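You operate a simulated robot arm through the tools that you are given. There is no shell and no other tool. Be economical: measure what you need, move in short steps, check, and stop when the job is done.

The job below is to be done with a simulated robot arm. You get a single attempt, and the scene is never put back.

TASK
Wipe the crumbs from under the pink glass and stand it back on the placemat.
Fine: put the sponge back. Set down upright: what you pick out. What is to be rubbed or washed off counts as gone when no trace of it is left.

Only the result counts: the job must be done as asked and must still hold three seconds after the hand-in. Knocking over, shifting, dropping, spilling or breaking anything else fails it.

THE ROBOT
A 6-joint arm with a two-finger parallel gripper, fixed in place. Base frame: the origin is at the foot of the arm, x ahead of it, y to its left, z up; the work surface is at about z = 0.75. Readings come in m, degrees, newtons and seconds.
With the tool pointing down near the work surface it reaches from about 0.26 to 0.68 m from the base axis. Its first joint turns from -166.0 to 166.0 degrees. Payload 1.57 kg.
The tool frame sits at the grasp point between the pads (the TCP): z along the fingers, y along the line on which they close. The tips reach 0.03 m beyond it. The gripper opens to 0.11 m. The fingers are 0.024 m wide and 0.012 m thick; the gripper's body (0.048 by 0.112 m) begins 0.078 m behind the TCP.
Orientation is that of the tool frame in the base frame, as [roll, pitch, yaw] about the fixed x, y, z axes, in that order (R = Rz(yaw) Ry(pitch) Rx(roll)). With the fingers straight down and closing along the base's y, the tool's x points along the base's -x, its y along +y and its z along -z.

THE INTERFACE
- The arm moves only by the tool drive_tool. Its argument "rows" is a list of rows, each an object of numbers (a shift or turn left out is 0, a gripper value left out holds the last): "tx", "ty", "tz": the shift along the base's x, y, z in mm; "rx", "ry", "rz": the turn, a rotation vector about the base's x, y, z in degrees; "fingers": the finger opening in mm, from 0 to 110. In form: [{"tx": .., "ty": .., "tz": .., "rx": .., "ry": .., "rz": .., "fingers": ..}, ...]. A call has 1 to 8 rows; each row is the pose to reach, as a shift and turn from the pose commanded when the call began. A row lasts 0.2 s, in which the tool goes at most 0.05 m and 8.6 degrees; a call with a longer step from one row to the next is refused whole, and so is a gripper value outside its range. A pose out of reach is approached as far as the arm can. The call stops where the force on the tool passes 90 N (or 10 N more than at its start, if that is more) or the arm is blocked; 0.2 s more then pass. The fingers move at their own pace (about 0.108 m/s each) and stop on an object; they squeeze with about 42 N. The grip force told is the motor's: it shows also when the fingers shut on nothing. Time passes only in rows, and 0.2 s behind the last, so rows that repeat a pose let the fingers close. It gives the time, the measured TCP pose, the force on the tool (base axes), the opening and the grip force at its end, in the units of the frame above (readings bear some noise), with the torque about the TCP (base axes, N m) and any sound that the robot's microphone picked up.
- Cameras (640 x 400 px; columns grow to the right, rows downward): "scene" is fixed at [0.2197, -0.6492, 1.4932]; the picture's right is [0.93, -0.37, 0.00], its down [-0.29, -0.73, -0.61] and it looks along [0.23, 0.57, -0.79] (base axes); focal length 318 px, centre (320, 200). "wrist" rides on the gripper at [0.07, 0.016, -0.141] in the tool frame; the picture's right is [-0.23, 0.97, 0.00], its down [-0.85, -0.20, -0.48] and it looks along [-0.47, -0.11, 0.88] (tool axes); focal length 222 px, centre (320, 200).
- camera(camera): a new picture of that camera. It takes no simulated time.
- raise_lower(by): slides the trunk up (or, below 0, down) by that many m; the arm rides with it, the base frame stays. It gives what a move gives, with no picture.
- locate(camera, pixels): for up to 12 pixels [column, row] of the newest picture of that camera ("zoom" is the newest enlarged one), the place [x, y, z] in the base frame of the surface seen there, good to about 0.002 m. It takes no simulated time.
- inspect(camera, box): a new picture of the part [left, top, right, bottom] of that camera's present view, enlarged. It takes no simulated time.
- close_job(): hands the job in; it is judged then, once.

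Keep the steps short. Do not move on a guess: measure, check each grasp and each placing, and mend mistakes. In all there are 80 turns and 54 pictures (those below and enlarged ones count). Leave the gripper open and the arm clear of the work at the hand-in unless told otherwise, and finish with a single line.

The tools are called after "Emit:" as a command line: name --argument value ..., lists and objects as JSON in quotes. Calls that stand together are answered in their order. drive_tool: Moves the arm, as the interface text tells. Its arguments: {"type":"object","properties":{"rows":{"type":"array"}},"required":["rows"]} The other tools are called the same way: raise_lower (by) slides the trunk up or down; camera (camera) takes a picture; locate (camera, pixels) gives the place of the surface under pixels of a picture; inspect (camera, box) takes an enlarged picture of a part of a camera's view; close_job () hands the job in.

At the start:

```text
time: 0.0
position: [0.542, 0.0191, 1.0059]
tool_rot: [180.0, 0.0, -180.0]
wrist_force: [0.6, -0.8, -0.5]
moment: [0.0, -0.02, -0.01]
width: 0.11
gripper_force: 0.2
trunk travel left (down, up): [-0.175, 0.415]
```

scene: 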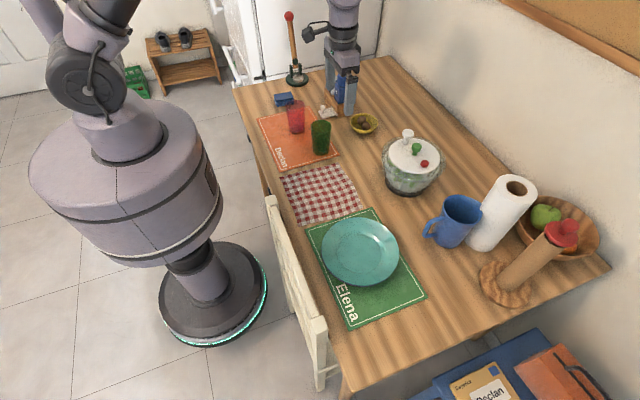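
wrist: 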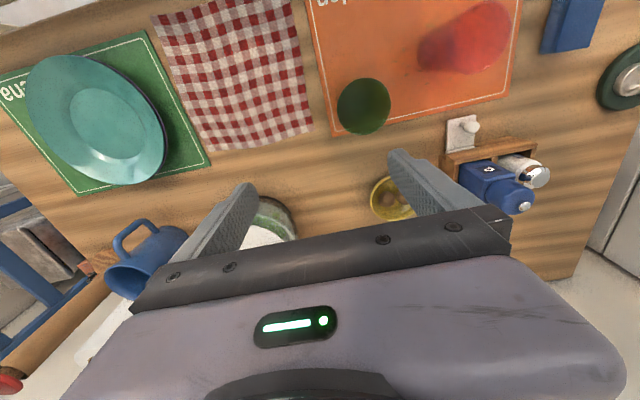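

I see the pink glass at about (296,118) on the orange placemat and a blue sponge at about (284,99). I'll enlarge this region in both views.

Emit:
inspect --camera "scene" --box '[230, 70, 390, 170]'

Emit:
inspect --camera "wrist" --box '[320, 0, 640, 200]'

```text
4.00 times, centred on (310, 120) of scene
```

zoom: 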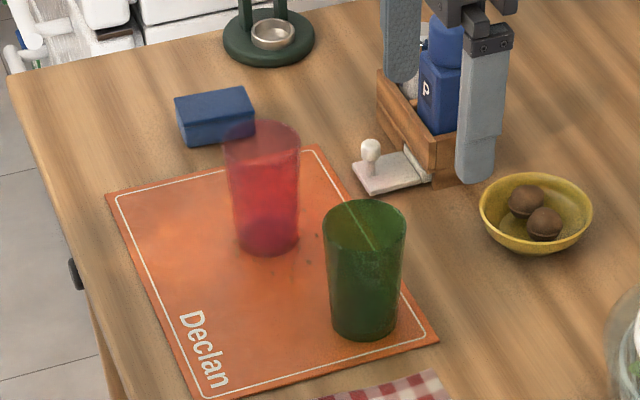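

```text
2.00 times, centred on (480, 100) of wrist
```

zoom: 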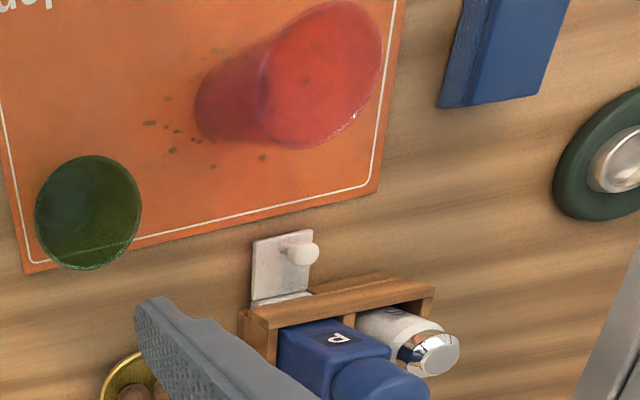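

Crumbs are visible around (150-260,125-160) of the zoom, beside and under the glass base. I'll locate the crumbs, glass, sponge and mat corners.

Emit:
locate --camera "zoom" --pixels '[[150, 123], [172, 150], [262, 158], [215, 50], [200, 110], [265, 100], [382, 40], [330, 145], [375, 190], [442, 105], [528, 97], [462, 10]]'

Emit:
locate --camera "scene" --pixels '[[275, 94], [292, 92], [277, 106], [293, 103], [274, 97], [287, 103], [296, 133], [287, 105], [304, 105], [296, 100], [296, 110], [285, 99]]'

```text
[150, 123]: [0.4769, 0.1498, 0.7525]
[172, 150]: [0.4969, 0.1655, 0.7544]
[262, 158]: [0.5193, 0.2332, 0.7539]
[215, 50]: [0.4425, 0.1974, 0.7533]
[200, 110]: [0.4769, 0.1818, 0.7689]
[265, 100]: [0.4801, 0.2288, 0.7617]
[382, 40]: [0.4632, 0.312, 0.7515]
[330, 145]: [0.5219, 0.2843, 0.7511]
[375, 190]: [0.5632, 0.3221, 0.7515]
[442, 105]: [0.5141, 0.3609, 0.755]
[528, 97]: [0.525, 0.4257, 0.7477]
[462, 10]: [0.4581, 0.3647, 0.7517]
```

```text
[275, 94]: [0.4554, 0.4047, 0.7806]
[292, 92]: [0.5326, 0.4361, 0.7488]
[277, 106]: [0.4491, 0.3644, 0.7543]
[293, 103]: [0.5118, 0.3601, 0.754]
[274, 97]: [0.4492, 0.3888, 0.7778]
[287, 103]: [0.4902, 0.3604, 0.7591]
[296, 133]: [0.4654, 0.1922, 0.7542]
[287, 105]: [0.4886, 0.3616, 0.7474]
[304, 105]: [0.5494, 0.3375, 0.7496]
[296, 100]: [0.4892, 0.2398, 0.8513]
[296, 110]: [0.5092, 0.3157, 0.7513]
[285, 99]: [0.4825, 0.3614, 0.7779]
```

I'll move the hand over toward the glass for a clearer view from above (staying high at z≈1.0).

Emit:
drive_tool --rows '[{"ty": 45, "tx": -10}, {"ty": 90, "tx": -20}, {"ty": 135, "tx": -30}, {"ty": 170, "tx": -40}, {"ty": 170, "tx": -40}]'

Emit:
camera --camera "wrist"

```text
time: 1.2
position: [0.4982, 0.1838, 1.009]
tool_rot: [-180.0, 0.0, -179.9]
wrist_force: [-0.2, -0.1, 0.1]
moment: [0.02, -0.01, -0.02]
width: 0.1099
gripper_force: 0.1
trunk travel left (down, up): [-0.175, 0.415]
```

```text
49 pictures are left
```

wrist: 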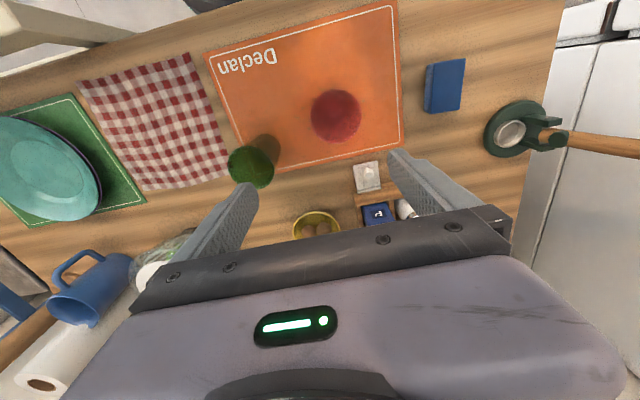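

Emit:
inspect --camera "wrist" --box '[200, 40, 480, 215]'

```text
2.29 times, centred on (340, 128) of wrist
```

zoom: 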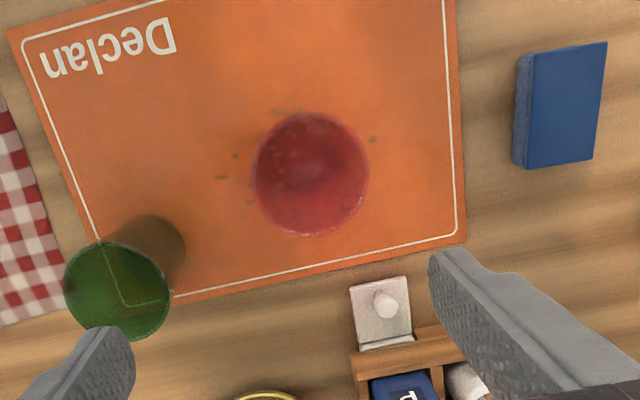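

The glass rim now is a near-circle centred about (310,175) in the zoom. I'll measure rim edges, sponge corners, mat corners, green glass and crumbs.

Emit:
locate --camera "zoom" --pixels '[[256, 178], [367, 175], [310, 235], [310, 118], [310, 160], [222, 178], [374, 140], [252, 202], [120, 330], [68, 280], [166, 290], [130, 245]]'

Emit:
locate --camera "zoom" --pixels '[[535, 56], [603, 46], [591, 158], [530, 164], [565, 105], [520, 60], [457, 5], [464, 240], [8, 30], [175, 302], [388, 305], [405, 330]]'

```text
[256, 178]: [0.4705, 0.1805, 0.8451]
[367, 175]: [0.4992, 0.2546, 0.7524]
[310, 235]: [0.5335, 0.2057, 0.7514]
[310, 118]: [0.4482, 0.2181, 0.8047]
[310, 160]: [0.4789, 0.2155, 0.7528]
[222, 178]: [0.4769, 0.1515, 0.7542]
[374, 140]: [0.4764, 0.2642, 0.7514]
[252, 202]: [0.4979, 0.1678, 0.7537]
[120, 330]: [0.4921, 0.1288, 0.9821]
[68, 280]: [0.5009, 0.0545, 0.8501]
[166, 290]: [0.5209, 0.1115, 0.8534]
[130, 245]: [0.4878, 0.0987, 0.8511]
```

```text
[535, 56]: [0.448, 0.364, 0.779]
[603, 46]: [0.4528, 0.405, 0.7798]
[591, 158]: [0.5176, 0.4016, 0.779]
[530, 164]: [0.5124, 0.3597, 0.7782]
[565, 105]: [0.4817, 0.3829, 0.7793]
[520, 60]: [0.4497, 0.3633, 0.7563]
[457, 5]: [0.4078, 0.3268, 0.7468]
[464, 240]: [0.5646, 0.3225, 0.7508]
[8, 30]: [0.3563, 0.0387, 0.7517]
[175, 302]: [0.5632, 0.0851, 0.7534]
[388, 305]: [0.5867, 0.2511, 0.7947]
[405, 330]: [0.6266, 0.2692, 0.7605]
```

The glass is empty and its rim is centred near (0.475, 0.210), about 0.062 m across, at z≈0.85. The green glass is at about (0.51, 0.083), so it's clear of the fingers. I'll align above the pink glass first.

Emit:
drive_tool --rows '[{"tx": -14, "ty": 12, "tz": -40}, {"tx": -27, "ty": 21, "tz": -80}, {"tx": -27, "ty": 21, "tz": -80}, {"tx": -27, "ty": 21, "tz": -80}]'

Emit:
inspect --camera "wrist" --box '[200, 40, 480, 215]'

Emit:
inspect --camera "scene" --box '[230, 70, 390, 170]'

```text
time: 2.2
position: [0.4773, 0.2096, 0.9261]
tool_rot: [179.9, -0.1, -179.9]
wrist_force: [0.3, 0.0, -0.5]
moment: [-0.01, 0.01, -0.03]
width: 0.1097
gripper_force: 0.1
trunk travel left (down, up): [-0.175, 0.415]
```

```text
2.29 times, centred on (340, 128) of wrist
```

zoom: 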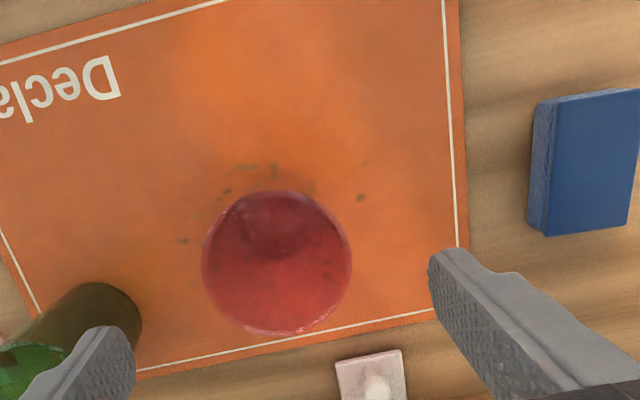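

```text
4.00 times, centred on (310, 120) of scene
```

zoom: 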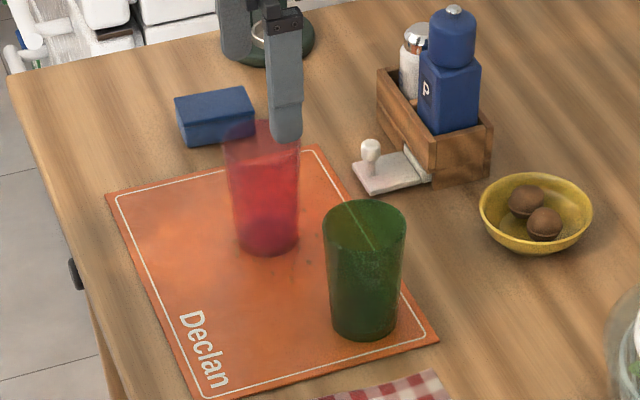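

The second view gives a rim centre of (0.474, 0.211), which agrees. I'll descend to z≈0.812 with the fingers open; the finger tips will stop near 0.78.

Emit:
drive_tool --rows '[{"tz": -35, "tx": -3, "ty": 1}, {"tz": -70, "tx": -3, "ty": 1}, {"tz": -100, "tx": -3, "ty": 1}, {"tz": -114, "tx": -3, "ty": 1}, {"tz": -114, "tx": -3, "ty": 1}]'

Emit:
inspect --camera "scene" --box '[230, 70, 390, 170]'

```text
time: 3.4
position: [0.4731, 0.2108, 0.8123]
tool_rot: [-180.0, 0.1, -179.8]
wrist_force: [0.1, -0.6, 0.2]
moment: [0.02, 0.0, -0.03]
width: 0.11
gripper_force: 0.1
trunk travel left (down, up): [-0.175, 0.415]
```

```text
4.00 times, centred on (310, 120) of scene
```

zoom: 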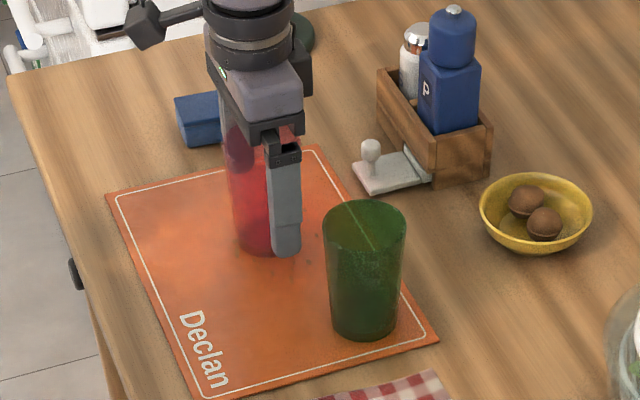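

The fingers straddle the glass and the force is near zero. I'll close to grip.

Emit:
drive_tool --rows '[{"fingers": 70}, {"fingers": 50}, {"fingers": 50}, {"fingers": 50}]'

```text
time: 4.4
position: [0.4718, 0.2112, 0.8129]
tool_rot: [-180.0, 0.0, -179.9]
wrist_force: [-0.1, -0.5, 2.1]
moment: [0.03, -0.03, -0.02]
width: 0.0684
gripper_force: 41.7
trunk travel left (down, up): [-0.175, 0.415]
```

Gripped at 0.068 m opening with 42 N. I'll lift straight up 60 mm and check.

Emit:
drive_tool --rows '[{"tz": 10}, {"tz": 35}, {"tz": 60}, {"tz": 60}]'

Emit:
inspect --camera "scene" --box '[230, 70, 390, 170]'

Emit:
inspect --camera "wrist" --box '[160, 0, 480, 200]'

```text
time: 5.4
position: [0.4717, 0.2119, 0.8726]
tool_rot: [-180.0, 0.1, -179.9]
wrist_force: [0.2, -0.2, -2.4]
moment: [0.01, -0.02, 0.0]
width: 0.0684
gripper_force: 42.4
trunk travel left (down, up): [-0.175, 0.415]
```

```text
4.00 times, centred on (310, 120) of scene
```

zoom: 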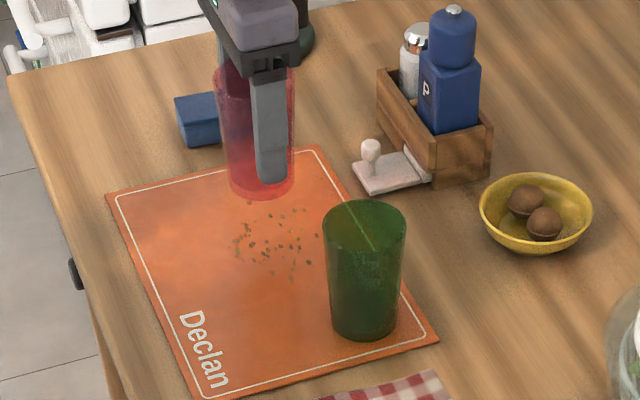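

```text
2.00 times, centred on (320, 100) of wrist
```

zoom: 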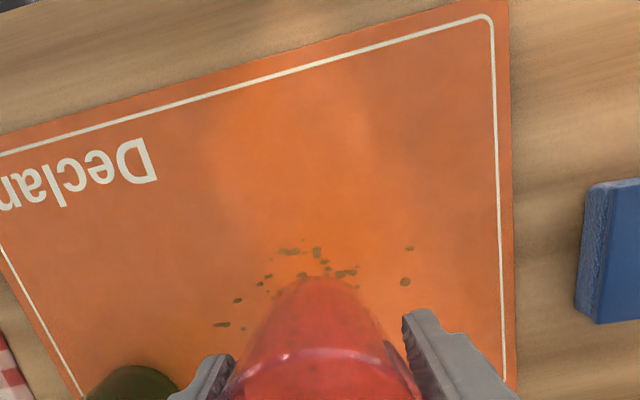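

The glass hangs upright and the crumbs are exposed. I'll carry it to a clean part of the mat at about (0.405, 0.097), still raised.

Emit:
drive_tool --rows '[{"tx": -17, "ty": -28}, {"tx": -34, "ty": -57}, {"tx": -51, "ty": -86}, {"tx": -67, "ty": -114}, {"tx": -67, "ty": -114}, {"tx": -67, "ty": -114, "tz": -20}, {"tx": -67, "ty": -114, "tz": -40}, {"tx": -67, "ty": -114, "tz": -52}]'

Emit:
inspect --camera "scene" --box '[230, 80, 390, 180]'

```text
time: 7.2
position: [0.4042, 0.0968, 0.8172]
tool_rot: [-180.0, 0.0, 180.0]
wrist_force: [0.6, 0.0, -1.8]
moment: [0.0, 0.01, -0.02]
width: 0.0685
gripper_force: 41.7
trunk travel left (down, up): [-0.175, 0.415]
```

```text
4.00 times, centred on (310, 130) of scene
```

zoom: 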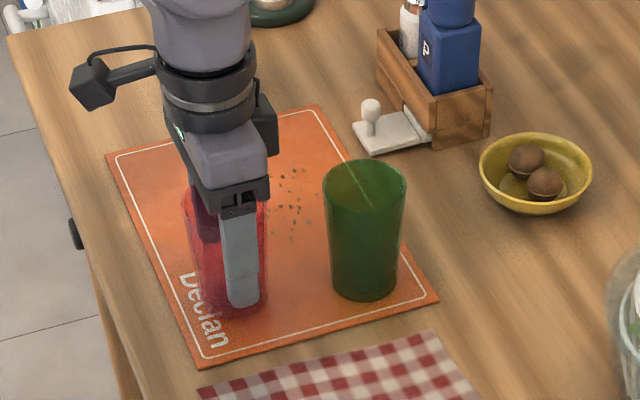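

The spot is clear. I'll lower the last ~4.5 mm and look at the force before releasing.

Emit:
drive_tool --rows '[{"tz": -3}, {"tz": -5}, {"tz": -5}]'

```text
time: 8.0
position: [0.4029, 0.0954, 0.8133]
tool_rot: [179.9, 0.1, -180.0]
wrist_force: [-0.1, -0.5, -2.2]
moment: [-0.01, -0.01, 0.0]
width: 0.0688
gripper_force: 41.8
trunk travel left (down, up): [-0.175, 0.415]
```

Still carrying 2 N. I'll lower in 1 mm steps until contact.

Emit:
drive_tool --rows '[{"tz": -1}, {"tz": -1}, {"tz": -1}]'

```text
time: 8.8
position: [0.4046, 0.0965, 0.8136]
tool_rot: [-180.0, 0.1, -179.9]
wrist_force: [1.3, -2.3, 7.9]
moment: [0.15, -0.01, -0.03]
width: 0.0685
gripper_force: 41.7
trunk travel left (down, up): [-0.175, 0.415]
```

There is an upward force of 8 N, so the glass is standing. I'll open the fingers.

Emit:
drive_tool --rows '[{"fingers": 80}, {"fingers": 105}, {"fingers": 105}]'

Emit:
drive_tool --rows '[{"tz": 40}, {"tz": 80}, {"tz": 120}, {"tz": 150}, {"tz": 150}]'

Emit:
inspect --camera "scene" --box '[230, 80, 390, 180]'

Emit:
inspect --camera "wrist" --box '[200, 40, 520, 240]'

```text
time: 9.6
position: [0.4045, 0.0975, 0.8118]
tool_rot: [180.0, 0.0, -179.9]
wrist_force: [0.0, -0.6, 0.0]
moment: [-0.01, 0.0, 0.01]
width: 0.105
gripper_force: 0.1
trunk travel left (down, up): [-0.175, 0.415]
```

```text
time: 10.8
position: [0.4019, 0.097, 0.9629]
tool_rot: [-180.0, 0.0, -179.9]
wrist_force: [-0.6, -1.0, -0.9]
moment: [0.02, 0.0, 0.02]
width: 0.1051
gripper_force: 0.1
trunk travel left (down, up): [-0.175, 0.415]
```

```text
4.00 times, centred on (310, 130) of scene
```

zoom: 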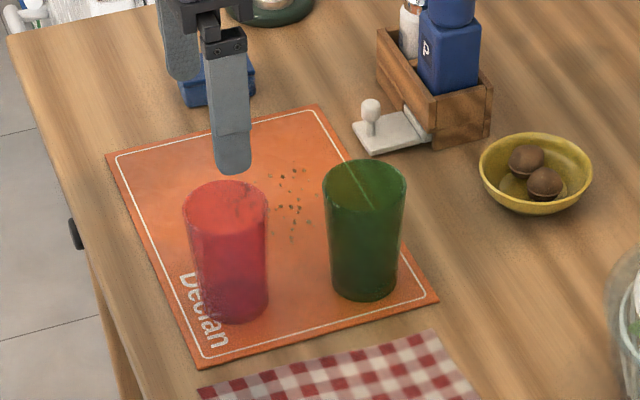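

```text
2.00 times, centred on (360, 140) of wrist
```

zoom: 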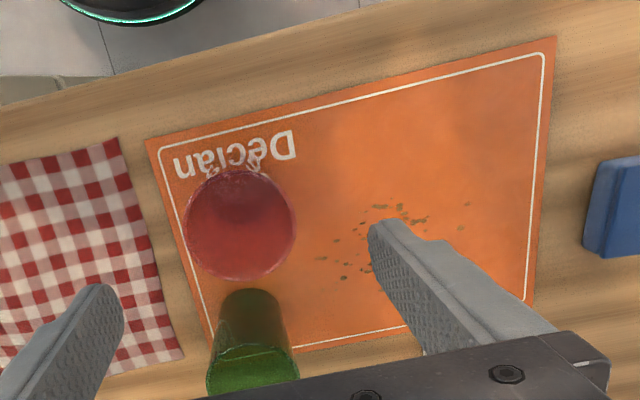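

The glass stands at (0.404, 0.097). Next I'll go high over the sponge (centre ≈ (0.4825, 0.3825), turned about -3°).

Emit:
drive_tool --rows '[{"tx": 11, "ty": 41}, {"tx": 22, "ty": 82}, {"tx": 33, "ty": 123}, {"tx": 44, "ty": 164}, {"tx": 55, "ty": 205}, {"tx": 66, "ty": 245, "rz": -1.5}, {"tx": 79, "ty": 286, "rz": -3}, {"tx": 79, "ty": 286, "rz": -3}]'

Emit:
camera --camera "wrist"

Emit:
inspect --camera "scene" --box '[270, 90, 350, 140]'

```text
time: 12.6
position: [0.485, 0.3857, 0.9632]
tool_rot: [180.0, 0.0, 177.1]
wrist_force: [0.2, 0.1, 0.1]
moment: [0.01, -0.02, 0.0]
width: 0.1052
gripper_force: 0.0
trunk travel left (down, up): [-0.175, 0.415]
```

```text
39 pictures are left
```

wrist: 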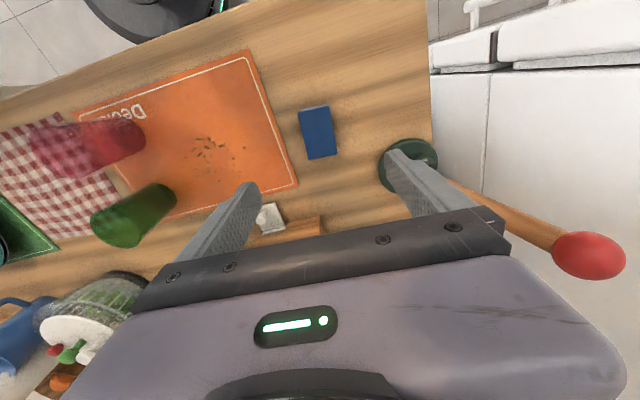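

```text
8.00 times, centred on (310, 115) of scene
```

zoom: 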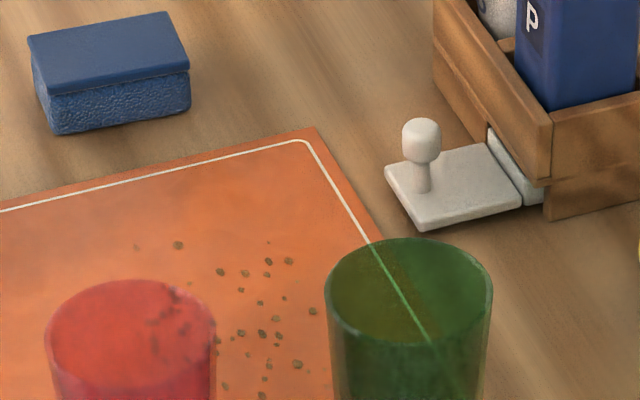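

A green stand with an upright rod is near the right finger at (410,155). I'll locate it, together with the sponge corners and crumb extents.

Emit:
locate --camera "wrist" --pixels '[[408, 150], [380, 160], [415, 142], [475, 205], [590, 255], [299, 111], [328, 106], [336, 153], [310, 159], [318, 132], [400, 145], [555, 235]]'

Emit:
inspect --camera "wrist" --box '[160, 90, 320, 190]'

Emit:
inspect --camera "scene" --box '[230, 0, 390, 100]'

```text
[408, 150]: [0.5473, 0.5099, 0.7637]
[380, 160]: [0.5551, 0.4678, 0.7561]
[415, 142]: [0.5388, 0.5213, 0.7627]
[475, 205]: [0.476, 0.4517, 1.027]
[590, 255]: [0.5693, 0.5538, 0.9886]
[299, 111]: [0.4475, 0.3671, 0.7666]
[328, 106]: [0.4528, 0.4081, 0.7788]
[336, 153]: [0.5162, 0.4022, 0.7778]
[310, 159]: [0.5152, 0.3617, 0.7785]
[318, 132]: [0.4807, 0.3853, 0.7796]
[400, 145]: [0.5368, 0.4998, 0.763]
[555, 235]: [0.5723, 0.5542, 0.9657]
```

```text
4.00 times, centred on (240, 140) of wrist
```

zoom: 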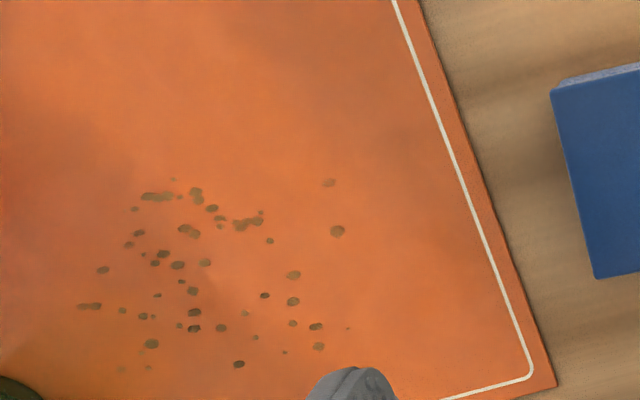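

```text
4.00 times, centred on (310, 50) of scene
```

zoom: 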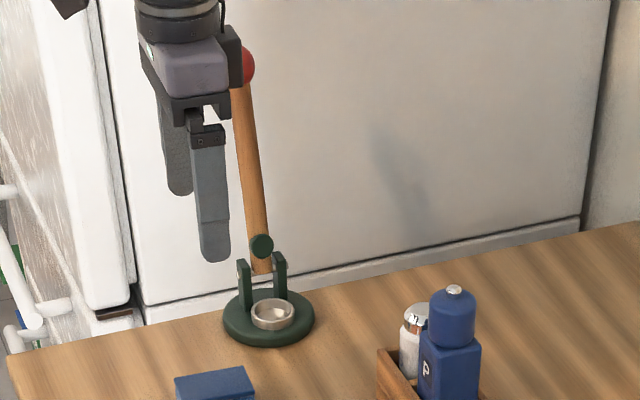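

The rod is at about (0.57, 0.555), well clear. The sponge centre is ≈ (0.483, 0.384), so I'm aligned. I'll descend to TCP z≈0.787.

Emit:
drive_tool --rows '[{"tx": -2, "ty": -1, "tz": -40, "fingers": 80}, {"tx": -2, "ty": -1, "tz": -80}, {"tx": -2, "ty": -1, "tz": -120}, {"tx": -2, "ty": -1, "tz": -150}, {"tx": -2, "ty": -1, "tz": -170}, {"tx": -2, "ty": -1, "tz": -176}, {"tx": -2, "ty": -1, "tz": -176}]'

Emit:
inspect --camera "wrist" --box '[160, 40, 480, 240]'

Emit:
locate --camera "wrist" --pixels '[[320, 200]]'

```text
time: 14.2
position: [0.4821, 0.3794, 0.787]
tool_rot: [-180.0, 0.0, 177.0]
wrist_force: [0.4, -0.7, 0.5]
moment: [-0.01, 0.03, 0.03]
width: 0.0798
gripper_force: 0.1
trunk travel left (down, up): [-0.175, 0.415]
```

```text
2.00 times, centred on (320, 140) of wrist
```

zoom: 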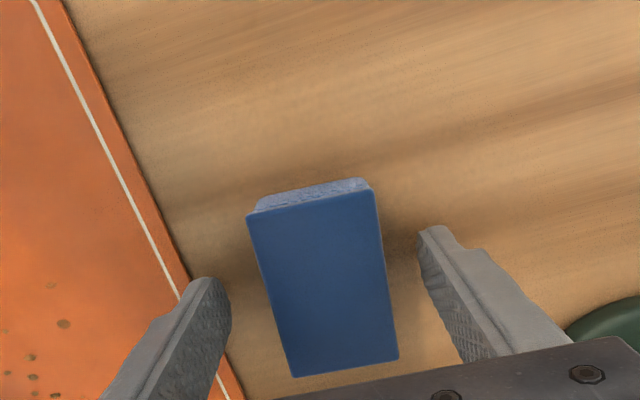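

```text
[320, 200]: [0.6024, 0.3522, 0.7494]
```

The sponge is between the fingers. I'll nudge +3 mm in y, then close on it.

Emit:
drive_tool --rows '[{"ty": 3}, {"ty": 3, "fingers": 50}, {"ty": 3, "fingers": 30}, {"ty": 3, "fingers": 30}, {"ty": 3, "fingers": 30}]'

```text
time: 15.4
position: [0.4816, 0.3832, 0.7873]
tool_rot: [180.0, 0.1, 177.0]
wrist_force: [-0.8, 0.0, 0.4]
moment: [0.0, 0.02, -0.03]
width: 0.0431
gripper_force: 42.1
trunk travel left (down, up): [-0.175, 0.415]
```

Gripped at 0.043 m; the sponge's home pose is TCP (0.482, 0.3835, 0.787). I'll lift 60 mm and map the crumbs.

Emit:
drive_tool --rows '[{"tz": 20}, {"tz": 60}, {"tz": 60}]'

Emit:
inspect --camera "wrist" --box '[80, 60, 400, 260]'

```text
time: 16.2
position: [0.4801, 0.3834, 0.8474]
tool_rot: [-180.0, 0.0, 177.1]
wrist_force: [0.0, -0.3, -0.5]
moment: [0.0, -0.02, -0.01]
width: 0.0436
gripper_force: 42.2
trunk travel left (down, up): [-0.175, 0.415]
```

```text
2.00 times, centred on (240, 160) of wrist
```

zoom: 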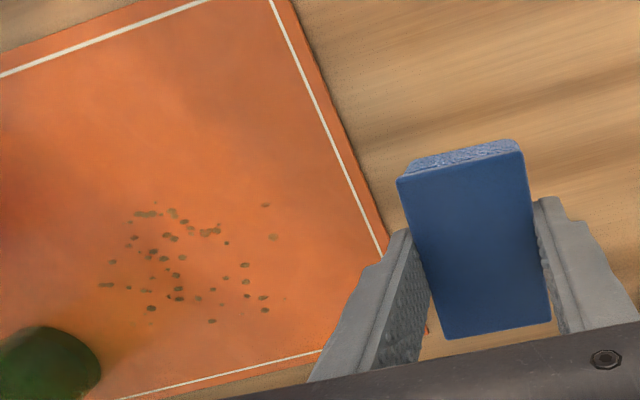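

The sponge is held straight. I'll measure the outermost crumbs.

Emit:
locate --camera "zoom" --pixels '[[103, 285], [113, 262], [135, 213], [156, 203], [173, 212], [265, 205], [273, 237], [264, 297], [265, 310], [212, 321], [151, 308], [285, 298]]'

Emit:
inspect --camera "scene" --box '[262, 100, 358, 160]'

```text
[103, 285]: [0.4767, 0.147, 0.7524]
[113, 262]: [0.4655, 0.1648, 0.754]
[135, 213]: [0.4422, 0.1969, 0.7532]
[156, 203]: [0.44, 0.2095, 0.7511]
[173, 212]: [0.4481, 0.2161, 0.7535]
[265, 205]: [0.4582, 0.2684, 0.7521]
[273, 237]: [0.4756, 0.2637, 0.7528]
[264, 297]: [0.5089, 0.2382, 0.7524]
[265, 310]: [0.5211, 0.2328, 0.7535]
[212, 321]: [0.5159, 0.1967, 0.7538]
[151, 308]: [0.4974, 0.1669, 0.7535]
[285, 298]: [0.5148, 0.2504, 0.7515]
```

```text
6.67 times, centred on (310, 130) of scene
```

zoom: 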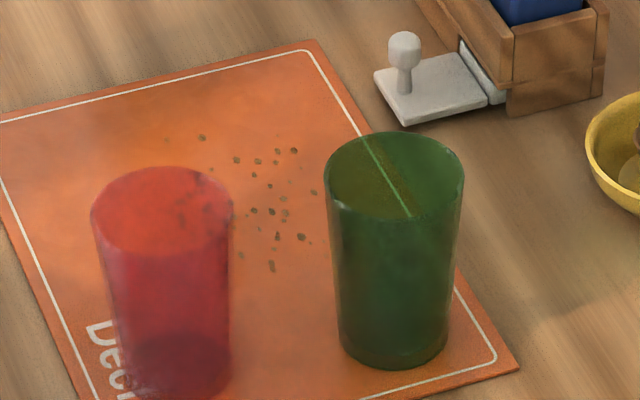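

Crumbs span x 0.440–0.521, y 0.147–0.268. The sponge covers ±0.033 in x and ±0.02 in y, so I'll do two strips along y. I'll first move above the start at (0.463, 0.275), slightly raised.

Emit:
drive_tool --rows '[{"tx": -5, "ty": -36}, {"tx": -10, "ty": -72}, {"tx": -17, "ty": -108}, {"tx": -17, "ty": -108, "tz": -30}, {"tx": -17, "ty": -108, "tz": -50}, {"tx": -17, "ty": -108, "tz": -55}, {"tx": -17, "ty": -108, "tz": -55}]'

```text
time: 17.8
position: [0.4635, 0.2748, 0.7921]
tool_rot: [179.9, 0.0, 177.0]
wrist_force: [0.3, -0.4, -0.2]
moment: [0.03, -0.03, 0.02]
width: 0.0433
gripper_force: 42.2
trunk travel left (down, up): [-0.175, 0.415]
```

No contact yet at 0.792. I'll lower in 1 mm steps until a light touch.

Emit:
drive_tool --rows '[{"tz": -1}, {"tz": -2}, {"tz": -2}]'

```text
time: 18.6
position: [0.4637, 0.2766, 0.7898]
tool_rot: [-179.9, -0.1, 177.2]
wrist_force: [0.7, -0.1, 1.1]
moment: [-0.03, -0.01, -0.02]
width: 0.0435
gripper_force: 43.0
trunk travel left (down, up): [-0.175, 0.415]
```

Emit:
drive_tool --rows '[{"tz": -1}, {"tz": -1}]'

```text
time: 19.2
position: [0.4631, 0.2775, 0.7895]
tool_rot: [179.9, 0.1, 177.1]
wrist_force: [0.1, 0.8, 7.1]
moment: [0.0, 0.03, 0.01]
width: 0.0433
gripper_force: 41.8
trunk travel left (down, up): [-0.175, 0.415]
```

Light contact at 7 N. Wiping strip 1 toward -y, drifting x slightly away from the pink glass at the end.

Emit:
drive_tool --rows '[{"ty": -18}, {"ty": -36}, {"ty": -54}, {"ty": -72}, {"ty": -88, "tx": 4}, {"ty": -104, "tx": 8}, {"ty": -117, "tx": 9}, {"ty": -117, "tx": 9}]'

Emit:
inspect --camera "scene" --box '[230, 80, 390, 180]'

Emit:
inspect --camera "wrist" --box '[160, 40, 480, 240]'

```text
time: 21.0
position: [0.4752, 0.1594, 0.7899]
tool_rot: [-179.9, 0.1, 177.0]
wrist_force: [0.1, -0.9, 0.5]
moment: [0.01, -0.01, 0.02]
width: 0.0437
gripper_force: 42.7
trunk travel left (down, up): [-0.175, 0.415]
```

```text
4.00 times, centred on (310, 130) of scene
```

zoom: 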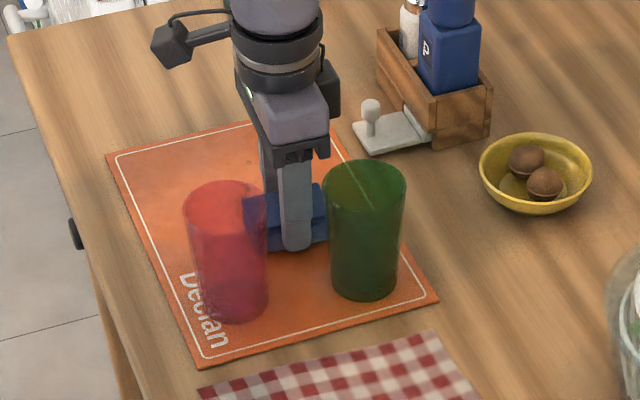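

```text
2.00 times, centred on (320, 140) of wrist
```

zoom: 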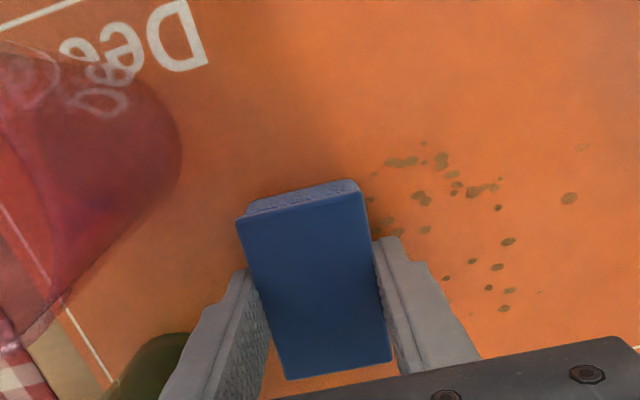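

The crumbs right of the sponge at (380-590,150-310) are still there, though some look fainter; contact was lost (0.5 N). I'll press a bit more here.

Emit:
drive_tool --rows '[{"tz": -1}, {"tz": -2}, {"tz": -2}]'

```text
time: 21.8
position: [0.4772, 0.1581, 0.7901]
tool_rot: [179.9, 0.1, 177.1]
wrist_force: [4.3, 1.1, 24.9]
moment: [0.02, 0.13, -0.02]
width: 0.0433
gripper_force: 42.1
trunk travel left (down, up): [-0.175, 0.415]
```

25 N; I'll ease 1 mm up (~13 N) and sweep back along +y, then check the mat hasn't moved.

Emit:
drive_tool --rows '[{"tz": 1}, {"tz": 1, "ty": 15}, {"tz": 1, "ty": 30}, {"tz": 1, "ty": 45, "tx": -4}, {"tz": 1, "ty": 60, "tx": -8}, {"tz": 1, "ty": 60, "tx": -8}]'

Emit:
inspect --camera "wrist" --box '[160, 40, 480, 240]'

Emit:
inspect --camera "scene" --box '[230, 80, 390, 180]'

```text
time: 23.2
position: [0.4654, 0.2206, 0.7887]
tool_rot: [179.9, 0.1, 177.1]
wrist_force: [5.7, -15.4, 26.9]
moment: [-0.47, -0.11, 0.04]
width: 0.0434
gripper_force: 41.2
trunk travel left (down, up): [-0.175, 0.415]
```

```text
2.00 times, centred on (320, 140) of wrist
```

zoom: 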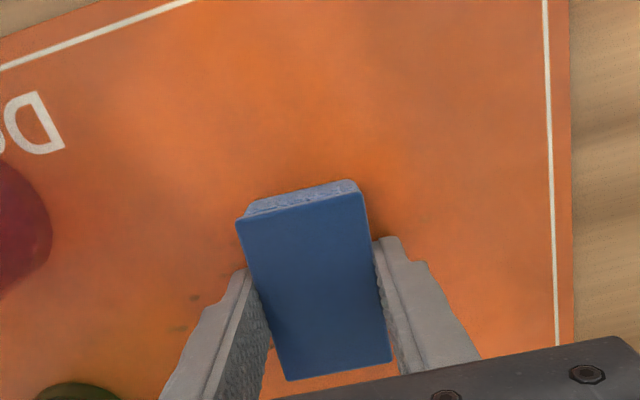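

```text
4.00 times, centred on (310, 130) of scene
```

zoom: 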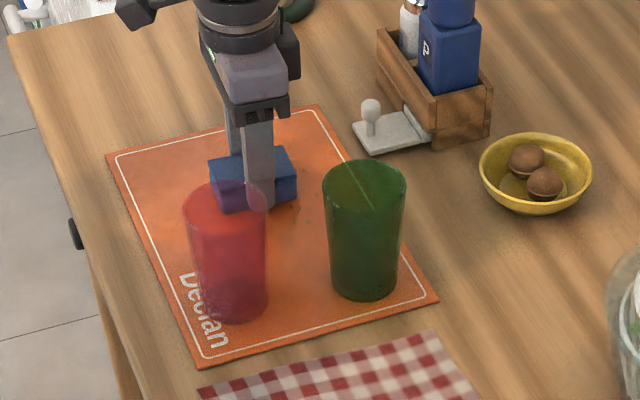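

Nearly all crumbs to the right are gone; two faint ones are left of the finger at (185,310). The mat corners are unmoved. I'll lift and take a view to see what remains.

Emit:
drive_tool --rows '[{"tz": 20}, {"tz": 60, "ty": 30}, {"tz": 60, "ty": 60}, {"tz": 60, "ty": 100}, {"tz": 60, "ty": 100}]'

Emit:
inspect --camera "wrist" --box '[140, 80, 340, 205]'

Emit:
inspect --camera "scene" --box '[262, 100, 358, 160]'

```text
time: 24.4
position: [0.4644, 0.3189, 0.8493]
tool_rot: [-180.0, 0.1, 177.1]
wrist_force: [0.2, 0.5, 0.1]
moment: [0.03, 0.0, 0.01]
width: 0.0436
gripper_force: 42.3
trunk travel left (down, up): [-0.175, 0.415]
```

```text
3.20 times, centred on (240, 142) of wrist
```

zoom: 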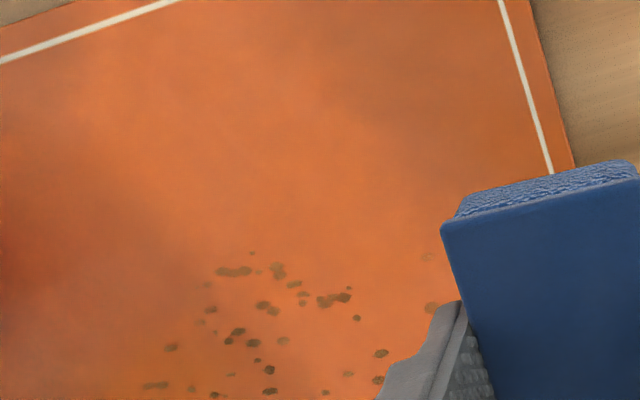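

```text
6.67 times, centred on (310, 130) of scene
```

zoom: 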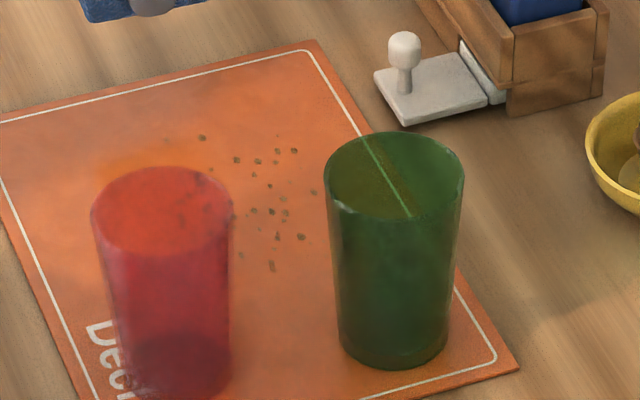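

The crumbs remain but the ones rubbed with ~25 N are fainter, so rubbing works and needs more passes at that force. I'll go back to y≈0.275 and press.

Emit:
drive_tool --rows '[{"ty": -42, "tx": 1}, {"ty": -42, "tx": 1, "tz": -40}, {"ty": -42, "tx": 1, "tz": -57}, {"ty": -42, "tx": 1, "tz": -60}, {"ty": -42, "tx": 1, "tz": -60}]'

```text
time: 25.6
position: [0.4662, 0.2769, 0.7894]
tool_rot: [179.8, 0.1, 177.1]
wrist_force: [-0.5, -0.2, 15.3]
moment: [-0.06, 0.09, 0.01]
width: 0.0433
gripper_force: 42.3
trunk travel left (down, up): [-0.175, 0.415]
```

15 N contact. I'll stroke strip 1 down with 1 mm more press and back.

Emit:
drive_tool --rows '[{"ty": -20, "tz": -1}, {"ty": -40, "tz": -1}, {"ty": -60, "tz": -1}, {"ty": -80, "tz": -1, "tx": 3}, {"ty": -100, "tz": -1, "tx": 6}, {"ty": -117, "tz": -1, "tx": 8}, {"ty": -117, "tz": -1, "tx": 8}]'

Emit:
drive_tool --rows '[{"ty": 17}, {"ty": 37, "tx": -2}, {"ty": 57, "tx": -8}, {"ty": 77, "tx": -8}, {"ty": 97, "tx": -8}, {"ty": 117, "tx": -8}, {"ty": 117, "tx": -8}]'

Emit:
drive_tool --rows '[{"ty": -20}, {"ty": -40}, {"ty": -60}, {"ty": -80, "tx": 3}, {"ty": -100, "tx": 6}, {"ty": -117, "tx": 8}, {"ty": -117, "tx": 8}]'

Emit:
inspect --camera "wrist" --box '[160, 40, 480, 240]'

```text
time: 27.2
position: [0.4717, 0.1603, 0.7875]
tool_rot: [-179.9, 0.0, 176.9]
wrist_force: [-0.4, 16.4, 28.7]
moment: [0.44, -0.5, 0.16]
width: 0.0432
gripper_force: 41.6
trunk travel left (down, up): [-0.175, 0.415]
```

```text
time: 28.8
position: [0.4656, 0.2773, 0.7869]
tool_rot: [-180.0, 0.0, 177.2]
wrist_force: [-0.2, 0.7, -0.1]
moment: [0.03, 0.02, 0.02]
width: 0.0432
gripper_force: 42.3
trunk travel left (down, up): [-0.175, 0.415]
```

```text
time: 30.4
position: [0.4744, 0.16, 0.7892]
tool_rot: [179.9, 0.0, 176.9]
wrist_force: [-0.5, 0.2, -0.6]
moment: [-0.02, -0.03, -0.05]
width: 0.0434
gripper_force: 42.1
trunk travel left (down, up): [-0.175, 0.415]
```

```text
2.00 times, centred on (320, 140) of wrist
```

zoom: 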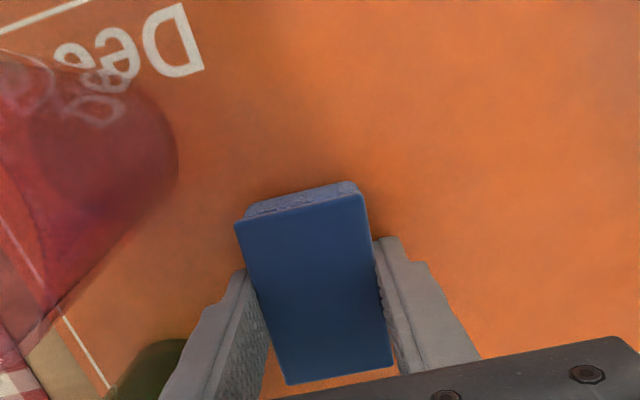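

The view shows all those crumbs gone. Force is now zero, so the sponge slid up slightly in the grip. I'll lift away and look at the whole region.

Emit:
drive_tool --rows '[{"tz": 20}, {"tz": 60, "ty": 30}, {"tz": 60, "ty": 75}, {"tz": 60, "ty": 120}, {"tz": 60, "ty": 165}, {"tz": 60, "ty": 205}, {"tz": 60, "ty": 205}]'

Emit:
inspect --camera "wrist" --box '[80, 60, 320, 210]'

Emit:
inspect --camera "scene" --box '[262, 100, 358, 160]'

```text
time: 32.0
position: [0.4765, 0.3665, 0.8488]
tool_rot: [180.0, 0.0, 176.9]
wrist_force: [-0.5, -0.7, -0.6]
moment: [0.0, 0.01, -0.03]
width: 0.0437
gripper_force: 42.1
trunk travel left (down, up): [-0.175, 0.415]
```

```text
2.67 times, centred on (200, 135) of wrist
```

zoom: 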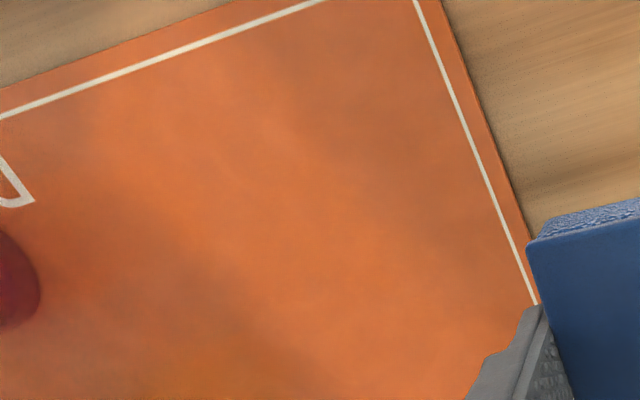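

```text
6.67 times, centred on (310, 130) of scene
```

zoom: 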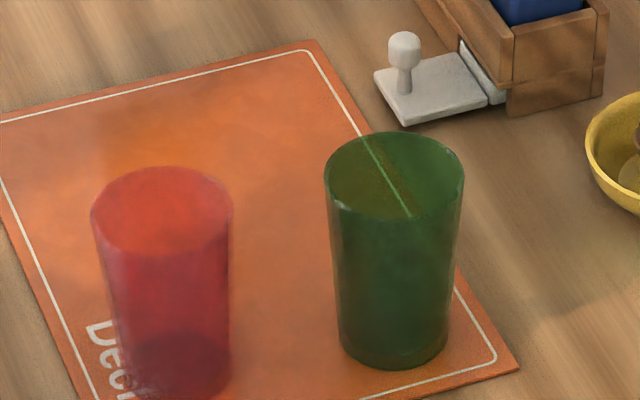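

Everything looks clean, but my box cut off near x≈0.52. I'll check the lower edge at higher zoom.

Emit:
inspect --camera "wrist" --box '[90, 140, 266, 250]'

Emit:
inspect --camera "scene" --box '[286, 108, 334, 138]'

```text
3.64 times, centred on (178, 195) of wrist
```

zoom: 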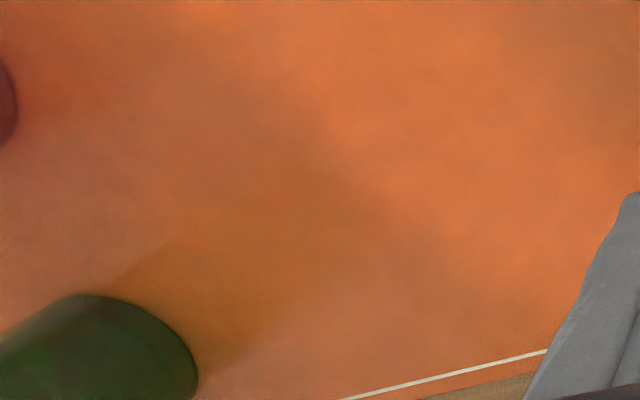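

```text
13.33 times, centred on (310, 123) of scene
```

zoom: 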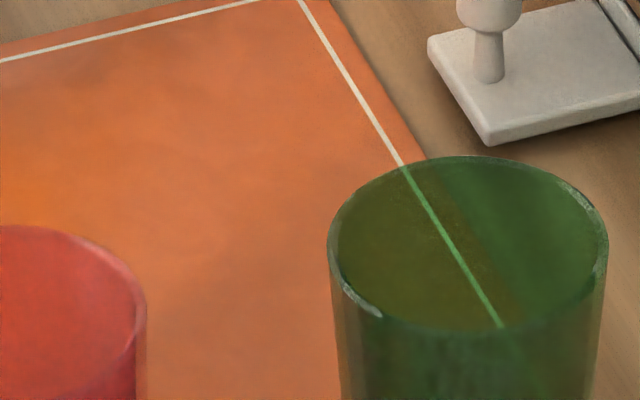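

The area looks spotless. As insurance I'll do one more light stroke with x a bit farther out (0.488), covering the far edge. Moving above y≈0.268 first.

Emit:
drive_tool --rows '[{"tx": 6, "ty": -40}, {"tx": 13, "ty": -80}, {"tx": 13, "ty": -98, "tz": -30}, {"tx": 13, "ty": -98, "tz": -55}, {"tx": 13, "ty": -98, "tz": -60}, {"tx": 13, "ty": -98, "tz": -61}, {"tx": 13, "ty": -98, "tz": -61}]'

```text
time: 33.6
position: [0.4885, 0.266, 0.7876]
tool_rot: [179.9, 0.1, 177.0]
wrist_force: [0.4, -3.1, 8.7]
moment: [-0.14, 0.05, -0.03]
width: 0.0434
gripper_force: 41.7
trunk travel left (down, up): [-0.175, 0.415]
```

Contact at 8.7 N. Stroke to y≈0.175 and back, pressing 1 mm more.

Emit:
drive_tool --rows '[{"ty": -18, "tz": -1}, {"ty": -36, "tz": -1}, {"ty": -54, "tz": -1}, {"ty": -72, "tz": -1}, {"ty": -90, "tz": -1}, {"ty": -90, "tz": -1}]'

Emit:
drive_tool --rows '[{"ty": 18}, {"ty": 36}, {"ty": 54}, {"ty": 72}, {"ty": 90}, {"ty": 90, "tz": 30}, {"ty": 90, "tz": 62}, {"ty": 90, "tz": 62}]'

Emit:
inspect --camera "scene" --box '[230, 80, 390, 180]'

```text
time: 35.0
position: [0.4872, 0.1786, 0.7862]
tool_rot: [180.0, 0.2, 177.1]
wrist_force: [3.6, 22.3, 40.9]
moment: [0.6, -0.2, 0.02]
width: 0.0435
gripper_force: 42.0
trunk travel left (down, up): [-0.175, 0.415]
```

```text
time: 36.8
position: [0.4884, 0.2679, 0.8453]
tool_rot: [180.0, 0.0, 177.1]
wrist_force: [0.1, -0.2, 0.7]
moment: [0.01, -0.02, 0.03]
width: 0.0433
gripper_force: 41.6
trunk travel left (down, up): [-0.175, 0.415]
```

```text
4.00 times, centred on (310, 130) of scene
```

zoom: 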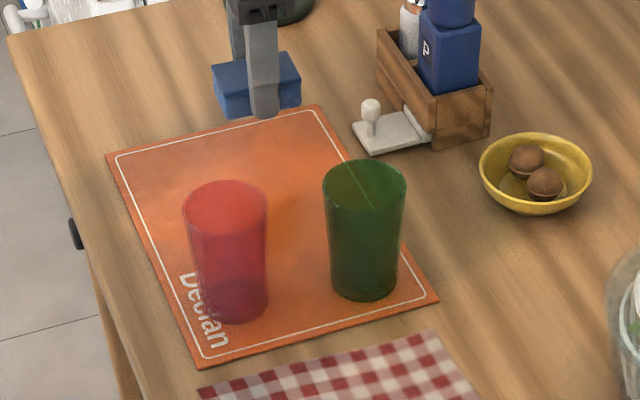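

Clean and nothing has shifted. Taking the sponge back to its home at (0.482, 0.3835), lowering to just above the table.

Emit:
drive_tool --rows '[{"tx": -2, "ty": 39}, {"tx": -4, "ty": 78}, {"tx": -6, "ty": 116}, {"tx": -6, "ty": 116}, {"tx": -6, "ty": 116, "tz": -30}, {"tx": -6, "ty": 116, "tz": -52}, {"tx": -6, "ty": 116, "tz": -58}, {"tx": -6, "ty": 116, "tz": -58}]'

```text
time: 38.6
position: [0.4802, 0.3826, 0.7899]
tool_rot: [-180.0, 0.0, 177.0]
wrist_force: [-0.3, 0.2, -0.7]
moment: [0.0, 0.05, -0.03]
width: 0.0435
gripper_force: 42.6
trunk travel left (down, up): [-0.175, 0.415]
```

I'll lower in 1 mm steps to find the table.

Emit:
drive_tool --rows '[{"tz": -2, "tx": 1}, {"tz": -3, "tx": 1}, {"tz": -4, "tx": 1}, {"tz": -4, "tx": 1}]'

```text
time: 39.6
position: [0.4825, 0.383, 0.7846]
tool_rot: [180.0, 0.1, 177.1]
wrist_force: [0.1, 0.4, 0.9]
moment: [0.01, -0.01, 0.02]
width: 0.0436
gripper_force: 41.7
trunk travel left (down, up): [-0.175, 0.415]
```

Emit:
drive_tool --rows '[{"tz": -1}, {"tz": -1}]'

```text
time: 40.2
position: [0.4813, 0.3824, 0.7829]
tool_rot: [180.0, 0.0, 177.2]
wrist_force: [0.6, 0.1, 0.1]
moment: [-0.02, 0.02, 0.04]
width: 0.0432
gripper_force: 42.0
trunk travel left (down, up): [-0.175, 0.415]
```

Emit:
drive_tool --rows '[{"tz": -1}, {"tz": -1}]'

```text
time: 40.8
position: [0.4817, 0.3841, 0.7837]
tool_rot: [-180.0, 0.0, 177.1]
wrist_force: [1.3, -0.2, -0.1]
moment: [-0.02, 0.02, 0.03]
width: 0.0435
gripper_force: 42.3
trunk travel left (down, up): [-0.175, 0.415]
```

Emit:
drive_tool --rows '[{"tz": -1}, {"tz": -1}]'

```text
time: 41.4
position: [0.483, 0.3844, 0.7823]
tool_rot: [180.0, 0.1, 177.1]
wrist_force: [0.1, -0.7, 0.3]
moment: [-0.01, 0.01, 0.0]
width: 0.0433
gripper_force: 41.4
trunk travel left (down, up): [-0.175, 0.415]
```

No contact yet at 0.782. I'll check the sponge's height visually before going on.

Emit:
inspect --camera "scene" --box '[262, 75, 326, 115]'

Emit:
inspect --camera "wrist" --box '[240, 100, 400, 200]'

Emit:
locate --camera "zoom" --pixels '[[260, 200], [320, 200], [200, 60], [420, 60], [320, 60], [320, 30]]'

```text
10.00 times, centred on (294, 95) of scene
```

zoom: 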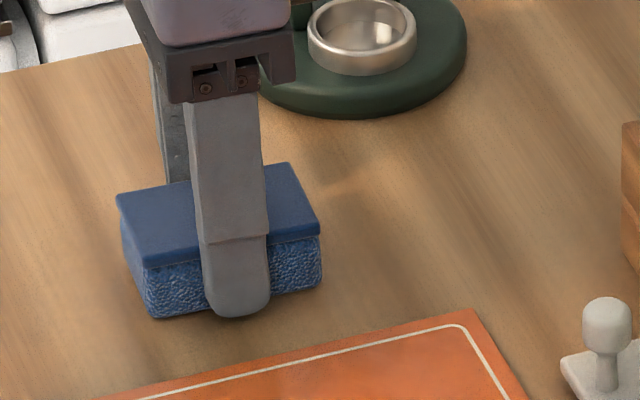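

```text
4.00 times, centred on (320, 150) of wrist
```

zoom: 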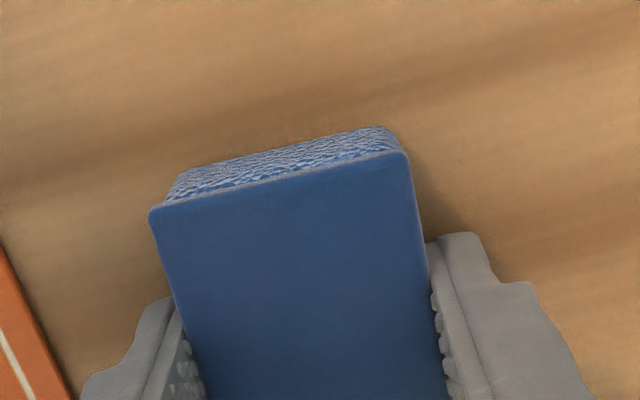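

```text
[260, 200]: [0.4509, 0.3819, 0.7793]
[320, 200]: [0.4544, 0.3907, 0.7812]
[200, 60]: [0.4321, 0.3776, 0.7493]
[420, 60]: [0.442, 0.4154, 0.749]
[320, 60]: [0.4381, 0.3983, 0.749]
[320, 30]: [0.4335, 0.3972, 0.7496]
```

The sponge top is at 0.780, and it was 0.779 at rest, so it is within ~1 mm of the table. I'll lower 1 mm and release.

Emit:
drive_tool --rows '[{"tz": -1}, {"tz": -1}, {"tz": -1, "fingers": 60}, {"tz": -1, "fingers": 75}, {"tz": -1, "fingers": 75}]'

Emit:
drive_tool --rows '[{"tz": 30}, {"tz": 75}, {"tz": 120}, {"tz": 165}, {"tz": 180}]'

Emit:
inspect --camera "wrist" --box '[80, 40, 400, 240]'

```text
time: 42.6
position: [0.4828, 0.3838, 0.7811]
tool_rot: [-180.0, 0.1, 177.1]
wrist_force: [-0.6, 0.6, -0.6]
moment: [-0.02, 0.0, 0.05]
width: 0.0751
gripper_force: 0.1
trunk travel left (down, up): [-0.175, 0.415]
```

```text
time: 43.8
position: [0.4847, 0.3821, 0.9617]
tool_rot: [179.9, 0.0, 177.1]
wrist_force: [0.4, 0.1, 0.0]
moment: [0.03, -0.02, -0.03]
width: 0.0752
gripper_force: 0.2
trunk travel left (down, up): [-0.175, 0.415]
```

```text
2.00 times, centred on (240, 140) of wrist
```

zoom: 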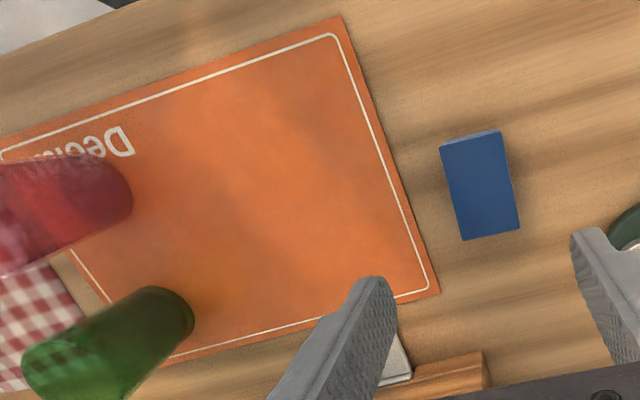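

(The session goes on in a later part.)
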